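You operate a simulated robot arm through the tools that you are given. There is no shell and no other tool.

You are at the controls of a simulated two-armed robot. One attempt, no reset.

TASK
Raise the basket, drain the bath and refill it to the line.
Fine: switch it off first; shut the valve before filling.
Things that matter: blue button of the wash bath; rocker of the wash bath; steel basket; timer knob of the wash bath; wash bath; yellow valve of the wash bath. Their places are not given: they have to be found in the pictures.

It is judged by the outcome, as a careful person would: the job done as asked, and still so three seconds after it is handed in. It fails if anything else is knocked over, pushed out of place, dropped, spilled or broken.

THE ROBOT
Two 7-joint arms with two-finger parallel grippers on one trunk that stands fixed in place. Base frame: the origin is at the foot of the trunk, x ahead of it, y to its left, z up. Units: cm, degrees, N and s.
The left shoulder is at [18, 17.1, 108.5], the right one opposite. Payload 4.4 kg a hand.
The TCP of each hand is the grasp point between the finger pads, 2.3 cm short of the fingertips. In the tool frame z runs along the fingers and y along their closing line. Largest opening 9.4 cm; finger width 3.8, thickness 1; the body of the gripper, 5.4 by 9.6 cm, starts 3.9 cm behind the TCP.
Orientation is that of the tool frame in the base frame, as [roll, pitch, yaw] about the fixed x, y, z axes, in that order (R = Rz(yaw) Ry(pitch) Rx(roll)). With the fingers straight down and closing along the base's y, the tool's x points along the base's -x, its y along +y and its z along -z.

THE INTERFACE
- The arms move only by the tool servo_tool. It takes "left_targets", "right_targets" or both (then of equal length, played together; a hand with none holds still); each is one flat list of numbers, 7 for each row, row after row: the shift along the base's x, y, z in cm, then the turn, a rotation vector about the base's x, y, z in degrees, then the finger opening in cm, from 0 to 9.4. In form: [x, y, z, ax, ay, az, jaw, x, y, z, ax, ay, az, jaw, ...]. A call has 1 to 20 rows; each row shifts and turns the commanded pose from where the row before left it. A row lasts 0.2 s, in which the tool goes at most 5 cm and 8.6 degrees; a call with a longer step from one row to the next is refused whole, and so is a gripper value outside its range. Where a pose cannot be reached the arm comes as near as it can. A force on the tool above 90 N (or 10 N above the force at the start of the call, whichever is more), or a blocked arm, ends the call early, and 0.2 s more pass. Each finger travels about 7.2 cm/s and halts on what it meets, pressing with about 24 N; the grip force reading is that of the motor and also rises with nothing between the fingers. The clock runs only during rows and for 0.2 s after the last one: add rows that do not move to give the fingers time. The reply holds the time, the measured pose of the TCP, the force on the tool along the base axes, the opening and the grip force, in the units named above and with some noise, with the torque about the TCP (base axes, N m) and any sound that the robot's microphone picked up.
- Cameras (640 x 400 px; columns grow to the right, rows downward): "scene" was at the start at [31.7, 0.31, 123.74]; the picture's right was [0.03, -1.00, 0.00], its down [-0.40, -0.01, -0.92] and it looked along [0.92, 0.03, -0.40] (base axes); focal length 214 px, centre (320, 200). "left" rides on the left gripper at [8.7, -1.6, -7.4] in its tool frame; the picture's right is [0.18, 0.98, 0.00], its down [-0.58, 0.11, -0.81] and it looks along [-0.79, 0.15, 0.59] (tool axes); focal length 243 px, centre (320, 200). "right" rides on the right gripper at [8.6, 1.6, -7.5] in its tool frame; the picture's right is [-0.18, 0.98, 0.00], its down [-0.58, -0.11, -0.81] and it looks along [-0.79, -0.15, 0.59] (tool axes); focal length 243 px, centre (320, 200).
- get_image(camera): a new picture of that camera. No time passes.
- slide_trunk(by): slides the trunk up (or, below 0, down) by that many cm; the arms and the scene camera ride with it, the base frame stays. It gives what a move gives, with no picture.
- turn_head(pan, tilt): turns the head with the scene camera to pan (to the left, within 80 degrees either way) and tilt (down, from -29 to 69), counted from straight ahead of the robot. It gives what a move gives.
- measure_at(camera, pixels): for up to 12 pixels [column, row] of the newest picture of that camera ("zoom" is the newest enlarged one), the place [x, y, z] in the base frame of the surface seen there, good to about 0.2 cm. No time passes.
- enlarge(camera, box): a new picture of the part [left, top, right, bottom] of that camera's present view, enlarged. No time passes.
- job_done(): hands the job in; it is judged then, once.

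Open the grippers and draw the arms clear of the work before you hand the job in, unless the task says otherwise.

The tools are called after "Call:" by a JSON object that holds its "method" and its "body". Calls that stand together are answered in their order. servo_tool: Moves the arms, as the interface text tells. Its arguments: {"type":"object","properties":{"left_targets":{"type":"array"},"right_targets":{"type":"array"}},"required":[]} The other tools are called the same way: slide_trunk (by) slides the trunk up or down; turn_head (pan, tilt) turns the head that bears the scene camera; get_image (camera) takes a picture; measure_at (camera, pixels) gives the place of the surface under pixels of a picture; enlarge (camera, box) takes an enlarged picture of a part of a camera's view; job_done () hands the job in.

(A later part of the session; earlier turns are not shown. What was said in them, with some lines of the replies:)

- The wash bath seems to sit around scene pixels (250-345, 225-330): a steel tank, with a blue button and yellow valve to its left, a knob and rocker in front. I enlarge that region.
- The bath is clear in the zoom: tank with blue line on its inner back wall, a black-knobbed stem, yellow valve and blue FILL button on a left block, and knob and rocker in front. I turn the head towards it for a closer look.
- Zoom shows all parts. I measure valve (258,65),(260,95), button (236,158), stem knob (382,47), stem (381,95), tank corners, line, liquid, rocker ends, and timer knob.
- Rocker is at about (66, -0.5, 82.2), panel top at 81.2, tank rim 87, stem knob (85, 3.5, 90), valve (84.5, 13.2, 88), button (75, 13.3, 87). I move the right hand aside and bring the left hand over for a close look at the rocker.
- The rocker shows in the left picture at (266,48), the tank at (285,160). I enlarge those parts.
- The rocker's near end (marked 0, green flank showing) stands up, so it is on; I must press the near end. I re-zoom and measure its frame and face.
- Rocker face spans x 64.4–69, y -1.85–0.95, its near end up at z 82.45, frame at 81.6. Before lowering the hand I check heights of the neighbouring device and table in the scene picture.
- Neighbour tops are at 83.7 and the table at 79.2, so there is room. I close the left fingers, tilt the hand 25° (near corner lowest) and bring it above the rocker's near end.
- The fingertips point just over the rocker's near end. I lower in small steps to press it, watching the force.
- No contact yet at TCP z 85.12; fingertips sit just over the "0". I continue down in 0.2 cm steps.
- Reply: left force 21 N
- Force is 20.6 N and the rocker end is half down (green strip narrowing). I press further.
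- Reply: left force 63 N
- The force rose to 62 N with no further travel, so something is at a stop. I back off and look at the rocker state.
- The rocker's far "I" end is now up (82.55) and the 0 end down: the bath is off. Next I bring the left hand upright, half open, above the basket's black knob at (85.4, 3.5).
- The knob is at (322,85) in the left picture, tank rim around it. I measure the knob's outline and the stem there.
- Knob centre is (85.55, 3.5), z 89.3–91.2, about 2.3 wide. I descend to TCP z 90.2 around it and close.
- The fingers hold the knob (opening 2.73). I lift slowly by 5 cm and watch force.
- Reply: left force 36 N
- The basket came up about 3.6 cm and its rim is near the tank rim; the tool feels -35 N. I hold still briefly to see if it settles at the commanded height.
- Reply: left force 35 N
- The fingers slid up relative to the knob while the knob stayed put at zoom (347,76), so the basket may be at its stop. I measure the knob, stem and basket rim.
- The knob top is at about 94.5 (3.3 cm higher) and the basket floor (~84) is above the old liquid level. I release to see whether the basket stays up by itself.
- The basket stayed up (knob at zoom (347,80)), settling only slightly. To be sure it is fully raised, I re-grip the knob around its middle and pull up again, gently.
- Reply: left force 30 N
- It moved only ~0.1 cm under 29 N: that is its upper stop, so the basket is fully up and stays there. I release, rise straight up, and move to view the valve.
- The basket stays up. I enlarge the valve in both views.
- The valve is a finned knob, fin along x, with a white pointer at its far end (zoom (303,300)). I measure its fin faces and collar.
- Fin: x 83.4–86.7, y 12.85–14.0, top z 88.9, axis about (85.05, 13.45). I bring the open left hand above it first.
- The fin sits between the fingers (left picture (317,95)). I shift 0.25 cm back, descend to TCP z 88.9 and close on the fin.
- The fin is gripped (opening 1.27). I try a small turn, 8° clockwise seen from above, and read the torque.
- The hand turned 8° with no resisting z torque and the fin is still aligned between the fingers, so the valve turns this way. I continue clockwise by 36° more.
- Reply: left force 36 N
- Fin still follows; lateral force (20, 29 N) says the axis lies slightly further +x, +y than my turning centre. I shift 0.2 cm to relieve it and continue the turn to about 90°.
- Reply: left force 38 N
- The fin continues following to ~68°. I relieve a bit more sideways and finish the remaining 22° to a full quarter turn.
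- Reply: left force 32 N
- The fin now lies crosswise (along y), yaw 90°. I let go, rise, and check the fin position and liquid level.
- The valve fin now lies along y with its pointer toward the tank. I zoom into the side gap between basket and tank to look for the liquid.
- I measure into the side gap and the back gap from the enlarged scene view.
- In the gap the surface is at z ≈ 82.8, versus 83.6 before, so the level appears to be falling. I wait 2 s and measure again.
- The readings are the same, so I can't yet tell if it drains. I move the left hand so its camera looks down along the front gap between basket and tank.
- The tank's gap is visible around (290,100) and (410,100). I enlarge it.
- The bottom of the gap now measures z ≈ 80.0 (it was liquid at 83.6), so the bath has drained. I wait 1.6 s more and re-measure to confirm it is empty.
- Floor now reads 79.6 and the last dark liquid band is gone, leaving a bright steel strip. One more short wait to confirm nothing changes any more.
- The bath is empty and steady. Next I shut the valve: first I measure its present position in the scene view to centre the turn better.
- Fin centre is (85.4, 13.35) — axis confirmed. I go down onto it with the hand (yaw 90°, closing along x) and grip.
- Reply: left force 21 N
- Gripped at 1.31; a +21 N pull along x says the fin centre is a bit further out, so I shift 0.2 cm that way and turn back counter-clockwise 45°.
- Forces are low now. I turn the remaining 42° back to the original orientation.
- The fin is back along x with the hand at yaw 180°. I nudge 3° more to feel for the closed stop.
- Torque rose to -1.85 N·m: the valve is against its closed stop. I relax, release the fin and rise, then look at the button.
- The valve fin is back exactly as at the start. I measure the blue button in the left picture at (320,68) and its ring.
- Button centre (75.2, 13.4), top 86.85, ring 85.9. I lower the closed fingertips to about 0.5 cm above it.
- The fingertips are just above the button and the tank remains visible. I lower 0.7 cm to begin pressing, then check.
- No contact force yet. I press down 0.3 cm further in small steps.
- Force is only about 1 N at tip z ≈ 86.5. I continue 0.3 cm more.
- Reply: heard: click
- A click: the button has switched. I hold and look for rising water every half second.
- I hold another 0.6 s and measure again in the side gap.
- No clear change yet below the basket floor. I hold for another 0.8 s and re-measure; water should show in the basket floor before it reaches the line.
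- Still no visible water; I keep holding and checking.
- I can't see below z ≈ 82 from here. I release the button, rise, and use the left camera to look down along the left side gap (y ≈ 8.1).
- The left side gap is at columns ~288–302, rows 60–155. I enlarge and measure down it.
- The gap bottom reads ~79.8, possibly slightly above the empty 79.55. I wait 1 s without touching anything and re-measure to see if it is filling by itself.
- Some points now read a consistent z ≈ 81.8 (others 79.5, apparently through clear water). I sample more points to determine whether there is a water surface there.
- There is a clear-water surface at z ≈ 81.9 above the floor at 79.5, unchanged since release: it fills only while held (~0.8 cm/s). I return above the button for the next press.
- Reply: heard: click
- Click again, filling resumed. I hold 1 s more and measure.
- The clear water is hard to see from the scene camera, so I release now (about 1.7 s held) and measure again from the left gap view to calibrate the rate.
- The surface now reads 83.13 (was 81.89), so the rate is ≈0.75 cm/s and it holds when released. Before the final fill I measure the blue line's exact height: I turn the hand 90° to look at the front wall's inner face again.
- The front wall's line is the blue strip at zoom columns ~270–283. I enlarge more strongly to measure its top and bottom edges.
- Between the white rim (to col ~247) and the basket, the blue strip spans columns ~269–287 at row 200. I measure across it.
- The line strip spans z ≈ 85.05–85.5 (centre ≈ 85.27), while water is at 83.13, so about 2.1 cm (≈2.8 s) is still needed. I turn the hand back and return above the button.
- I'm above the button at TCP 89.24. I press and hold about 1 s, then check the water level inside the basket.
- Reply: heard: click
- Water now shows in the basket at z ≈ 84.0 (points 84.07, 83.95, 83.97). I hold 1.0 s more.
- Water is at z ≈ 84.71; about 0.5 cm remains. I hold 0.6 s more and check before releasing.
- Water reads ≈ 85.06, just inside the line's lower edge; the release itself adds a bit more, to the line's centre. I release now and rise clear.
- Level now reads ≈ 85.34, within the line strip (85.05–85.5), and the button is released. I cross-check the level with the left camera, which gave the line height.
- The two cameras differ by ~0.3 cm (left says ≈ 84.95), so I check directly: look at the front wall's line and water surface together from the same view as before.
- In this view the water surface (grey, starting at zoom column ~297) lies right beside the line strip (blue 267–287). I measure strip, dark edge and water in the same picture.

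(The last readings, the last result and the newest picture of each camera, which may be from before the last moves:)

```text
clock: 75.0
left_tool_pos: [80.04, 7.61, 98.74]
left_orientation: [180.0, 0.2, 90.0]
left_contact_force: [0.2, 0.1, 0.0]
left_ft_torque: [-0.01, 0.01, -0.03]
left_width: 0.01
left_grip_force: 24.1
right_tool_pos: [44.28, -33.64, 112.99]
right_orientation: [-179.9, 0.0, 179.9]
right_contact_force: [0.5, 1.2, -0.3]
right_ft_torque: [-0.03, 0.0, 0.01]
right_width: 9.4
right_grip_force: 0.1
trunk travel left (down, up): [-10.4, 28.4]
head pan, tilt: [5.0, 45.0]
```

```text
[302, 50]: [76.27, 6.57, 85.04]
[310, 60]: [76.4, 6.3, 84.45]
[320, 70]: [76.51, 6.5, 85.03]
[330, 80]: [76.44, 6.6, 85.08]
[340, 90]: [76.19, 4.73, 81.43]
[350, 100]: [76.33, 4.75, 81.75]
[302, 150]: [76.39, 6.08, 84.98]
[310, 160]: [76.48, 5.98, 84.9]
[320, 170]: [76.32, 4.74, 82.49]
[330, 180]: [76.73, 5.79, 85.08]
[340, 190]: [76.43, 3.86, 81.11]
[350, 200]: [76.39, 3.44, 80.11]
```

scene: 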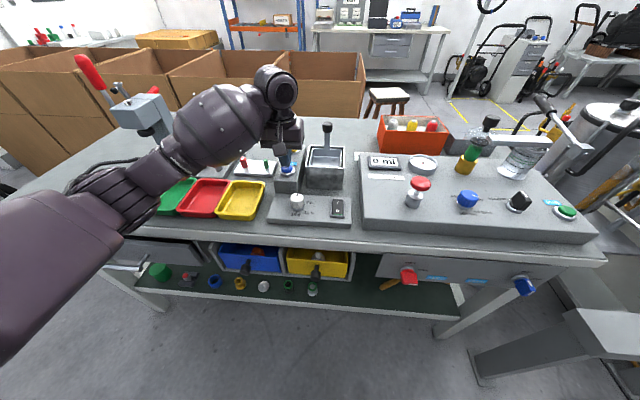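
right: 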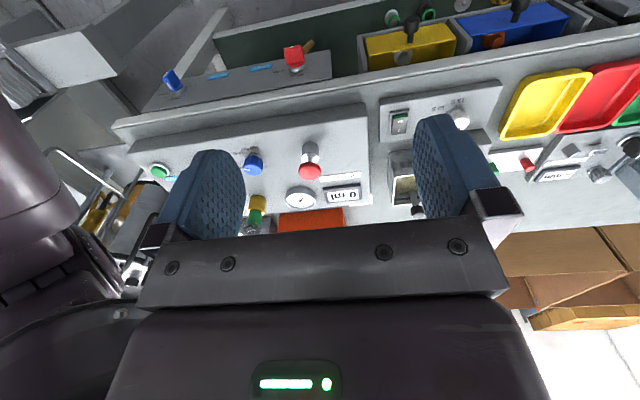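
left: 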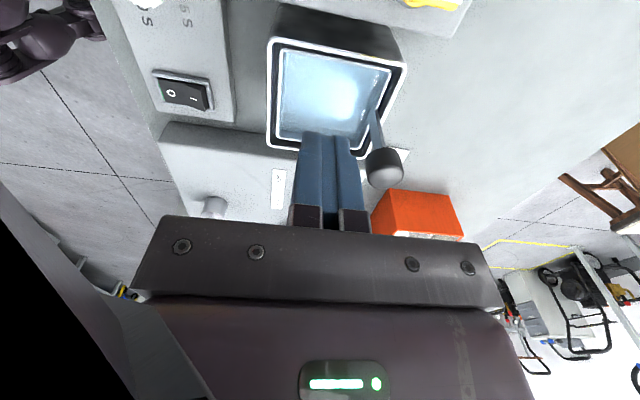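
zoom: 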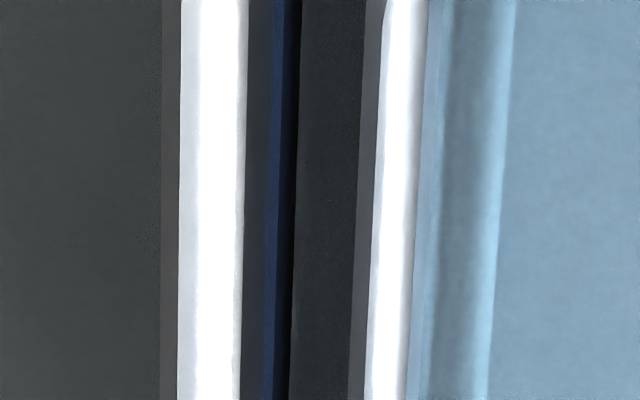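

In this view the water reads ≈ 85.05 and the line ≈ 85.05–85.42. To judge it better I shift the hand 3 cm in +x, giving a less grazing look at the front wall's line.

Call:
{"method": "servo_tool", "body": {"left_targets": [1, 0, 0.2, 0, 0, 0, 0, 1, 0, 0.2, 0, 0, 0, 0, 1, 0, 0, 0, 0, 0, 0, 0, 0, 0, 0, 0, 0, 0]}}

Call:
{"method": "get_image", "body": {"camera": "left"}}

Call:
{"method": "enlarge", "body": {"camera": "left", "box": [230, 30, 280, 90]}}

```text
clock: 76.0
left_tool_pos: [83.06, 7.58, 99.37]
left_orientation: [179.9, 0.3, 90.2]
left_contact_force: [-0.8, -0.1, 1.3]
left_ft_torque: [0.01, 0.01, -0.01]
left_width: 0.01
left_grip_force: 23.4
right_tool_pos: [44.29, -33.66, 113.08]
right_orientation: [-179.9, 0.0, -179.9]
right_contact_force: [-0.3, 0.4, -0.2]
right_ft_torque: [0.0, -0.02, -0.01]
right_width: 9.4
right_grip_force: 0.0
trunk travel left (down, up): [-10.4, 28.4]
head pan, tilt: [5.0, 45.0]
```

```text
taken
```

left: 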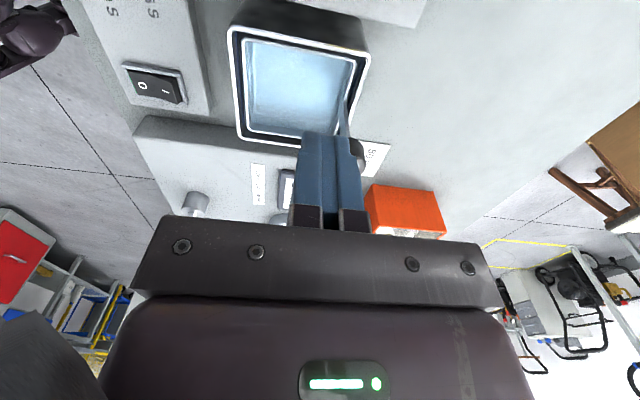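

```text
6.67 times, centred on (255, 60) of left
```

zoom: 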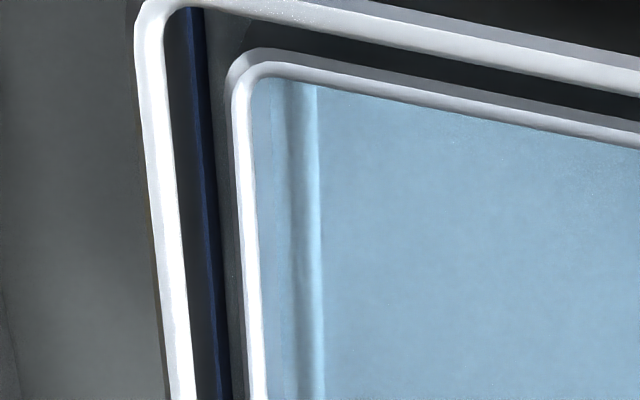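

Call:
{"method": "enlarge", "body": {"camera": "left", "box": [230, 48, 246, 64]}}

Call:
{"method": "measure_at", "body": {"camera": "zoom", "pixels": [[380, 200], [385, 200], [390, 200], [395, 200], [400, 200], [405, 200], [410, 200], [415, 200], [420, 200], [430, 200], [440, 200], [450, 200]]}}

```text
16.00 times, centred on (238, 56) of left
```

zoom: 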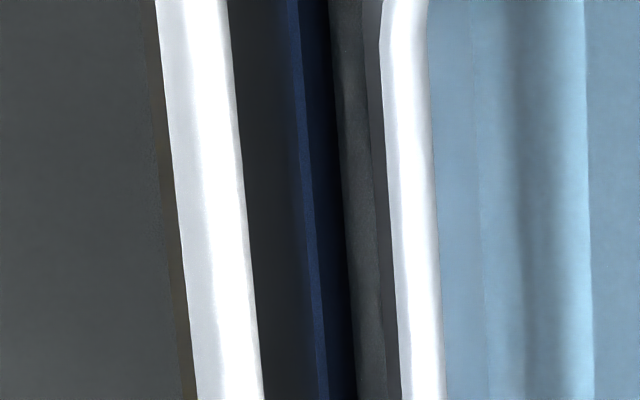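

```text
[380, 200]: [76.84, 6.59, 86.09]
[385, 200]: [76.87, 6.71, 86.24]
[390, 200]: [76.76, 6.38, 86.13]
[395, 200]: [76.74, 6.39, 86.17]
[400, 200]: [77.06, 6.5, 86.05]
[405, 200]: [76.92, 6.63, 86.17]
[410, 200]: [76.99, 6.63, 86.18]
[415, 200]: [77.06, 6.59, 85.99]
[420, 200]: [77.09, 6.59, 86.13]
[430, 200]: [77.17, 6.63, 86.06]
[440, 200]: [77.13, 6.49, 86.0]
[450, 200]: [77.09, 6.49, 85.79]
```

Now clearly visible at row 200: strip's top face (bright blue 303–315), its front face (dark blue 315–343), then water directly at its foot (343–375). I measure these columns.

Call:
{"method": "measure_at", "body": {"camera": "zoom", "pixels": [[260, 200], [275, 200], [290, 200], [300, 200], [306, 200], [312, 200], [318, 200], [324, 200], [330, 200], [336, 200], [341, 200], [350, 200]]}}

Call:
{"method": "measure_at", "body": {"camera": "zoom", "pixels": [[346, 200], [350, 210], [355, 190], [360, 200], [365, 210], [350, 180], [355, 170], [360, 180], [350, 150], [355, 140], [345, 120], [350, 110]]}}

Call:
{"method": "measure_at", "body": {"camera": "zoom", "pixels": [[308, 100], [314, 120], [320, 150], [316, 100], [322, 120], [328, 150], [334, 180], [326, 180], [337, 240], [343, 280], [330, 120], [334, 150]]}}

```text
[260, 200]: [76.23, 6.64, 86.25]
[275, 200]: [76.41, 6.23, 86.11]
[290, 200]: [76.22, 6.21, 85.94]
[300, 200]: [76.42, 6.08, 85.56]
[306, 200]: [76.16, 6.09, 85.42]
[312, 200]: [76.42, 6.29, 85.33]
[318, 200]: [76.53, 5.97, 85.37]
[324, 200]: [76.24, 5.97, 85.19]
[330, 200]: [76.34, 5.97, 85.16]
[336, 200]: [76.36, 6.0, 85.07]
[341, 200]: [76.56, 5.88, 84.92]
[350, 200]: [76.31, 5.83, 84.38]
```

```text
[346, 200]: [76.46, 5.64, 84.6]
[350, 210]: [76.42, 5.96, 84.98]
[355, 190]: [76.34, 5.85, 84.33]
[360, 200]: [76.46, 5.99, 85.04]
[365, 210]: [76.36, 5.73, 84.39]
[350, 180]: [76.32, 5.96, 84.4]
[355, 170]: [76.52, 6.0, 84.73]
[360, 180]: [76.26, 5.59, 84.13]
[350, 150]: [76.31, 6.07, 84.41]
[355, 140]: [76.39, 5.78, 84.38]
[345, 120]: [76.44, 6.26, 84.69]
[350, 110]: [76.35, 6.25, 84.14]
```

```text
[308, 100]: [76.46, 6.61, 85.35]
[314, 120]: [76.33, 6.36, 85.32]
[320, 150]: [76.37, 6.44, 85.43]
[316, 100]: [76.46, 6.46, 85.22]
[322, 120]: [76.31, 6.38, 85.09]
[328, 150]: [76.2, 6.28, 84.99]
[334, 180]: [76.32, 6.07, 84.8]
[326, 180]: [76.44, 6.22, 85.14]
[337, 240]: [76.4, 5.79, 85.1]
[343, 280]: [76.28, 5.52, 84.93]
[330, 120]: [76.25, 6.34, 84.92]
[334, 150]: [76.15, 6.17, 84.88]
```

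The water meets the line strip's face (line ≈ 84.9–85.4, water ≈ 85.0 here; 85.34 against 85.2 in the scene camera), so it is at the line. I retract the left hand up and away to its start region and open the gripper.

Call:
{"method": "servo_tool", "body": {"left_targets": [0, 0, 4, 0, 0, 8, 0, 0, 0, 4, 0, 0, 8, 0, 0, 0, 4, 0, 0, 8, 0, 0, 0, 4, 0, 0, 8, 0, -3.3, 2.5, 0.45, 0, 0, 7.25, 3, -3.3, 2.5, 0.45, 0, 0, 7.25, 6, -3.3, 2.5, 0.45, 0, 0, 7.25, 9.4, -3.3, 2.5, 0.45, 0, 0, 7.25, 9.4, -3.3, 2.5, 0.45, 0, 0, 7.25, 9.4, -3.3, 2.5, 0.45, 0, 0, 7.25, 9.4, -3.3, 2.5, 0.45, 0, 0, 7.25, 9.4, -3.3, 2.5, 0.45, 0, 0, 7.25, 9.4, -3.3, 2.5, 0.45, 0, 0, 0, 9.4, -3.3, 2.4, 0.45, 0, 0, 0, 9.4, 0, 0, 0, 0, 0, 0, 9.4]}}

Call:
{"method": "get_image", "body": {"camera": "scene"}}

Call:
{"method": "enlarge", "body": {"camera": "scene", "box": [255, 115, 365, 225]}}

```text
clock: 79.2
left_tool_pos: [50.14, 32.58, 119.64]
left_orientation: [180.0, 0.0, -180.0]
left_contact_force: [-0.8, -0.4, -0.9]
left_ft_torque: [0.01, 0.05, -0.01]
left_width: 9.39
left_grip_force: 0.1
right_tool_pos: [44.39, -33.45, 113.08]
right_orientation: [179.9, -0.1, -180.0]
right_contact_force: [0.5, 0.3, -0.2]
right_ft_torque: [0.03, 0.03, -0.02]
right_width: 9.39
right_grip_force: 0.1
trunk travel left (down, up): [-10.4, 28.4]
head pan, tilt: [5.0, 45.0]
```

```text
taken
```

scene: 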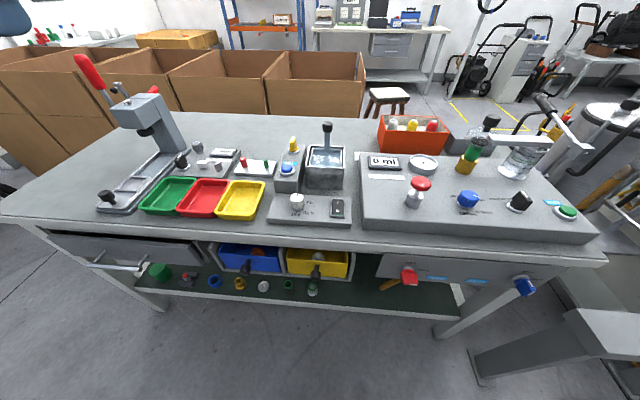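

```text
3.64 times, centred on (310, 170) of scene
```

zoom: 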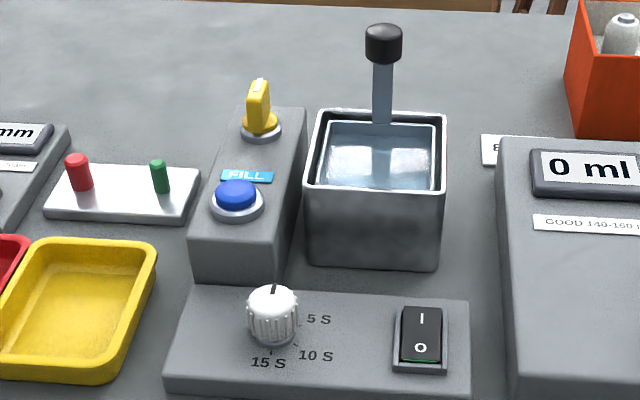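

Everything is in place: rocker 0, valve in its start position, basket up, clear water. I check once more that the level is steady.

Call:
{"method": "enlarge", "body": {"camera": "scene", "box": [300, 138, 350, 178]}}

Call:
{"method": "measure_at", "body": {"camera": "zoom", "pixels": [[300, 200], [250, 230], [350, 210], [360, 240], [260, 210], [410, 220], [290, 230], [240, 220], [340, 230], [370, 220], [270, 240], [420, 240]]}}

```text
10.00 times, centred on (325, 158) of scene
```

zoom: 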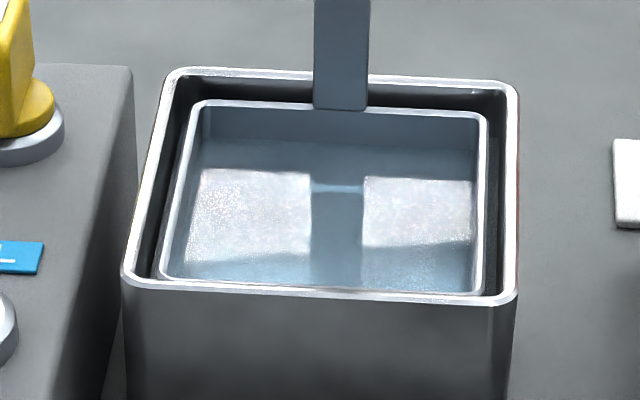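

```text
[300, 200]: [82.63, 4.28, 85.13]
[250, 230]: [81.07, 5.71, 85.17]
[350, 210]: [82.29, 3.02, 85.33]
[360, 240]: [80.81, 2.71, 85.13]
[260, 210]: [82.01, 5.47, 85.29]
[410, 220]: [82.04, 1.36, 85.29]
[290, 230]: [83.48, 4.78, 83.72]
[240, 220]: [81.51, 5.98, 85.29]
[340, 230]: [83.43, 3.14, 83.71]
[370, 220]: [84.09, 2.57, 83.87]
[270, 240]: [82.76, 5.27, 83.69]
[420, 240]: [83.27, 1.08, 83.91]
```

The level is steady at about 85.2–85.3, at the line. Both grippers are open and the arms are clear of the work, so I hand the job in.

Call:
{"method": "job_done", "body": {}}

```text
The job is handed in.
```

The bath is off, drained and refilled to the line with the basket raised, and I've handed the job in.

- **Switch:** I pressed the rocker to 0 first, before touching anything else.
- **Basket:** It is lifted to its upper stop and stayed up after I let go.
- **Drain:** I opened the yellow valve a quarter turn. The level fell from about 83.6 cm to the tank floor at about 79.5 cm. I then turned the valve back until it met its closed stop, before filling.
- **Refill:** The blue button only fills while held, so I filled in three presses. The final level reads about 85.2–85.3 cm in the scene camera, where the line's centre is about 85.2 cm. My two cameras disagreed by about 0.3 cm, but both put the water within the line's width. It was steady when I last checked.

The timer knob was not touched, and the last pictures showed nothing else moved or spilled. Both grippers are open and the arms are clear of the bench.
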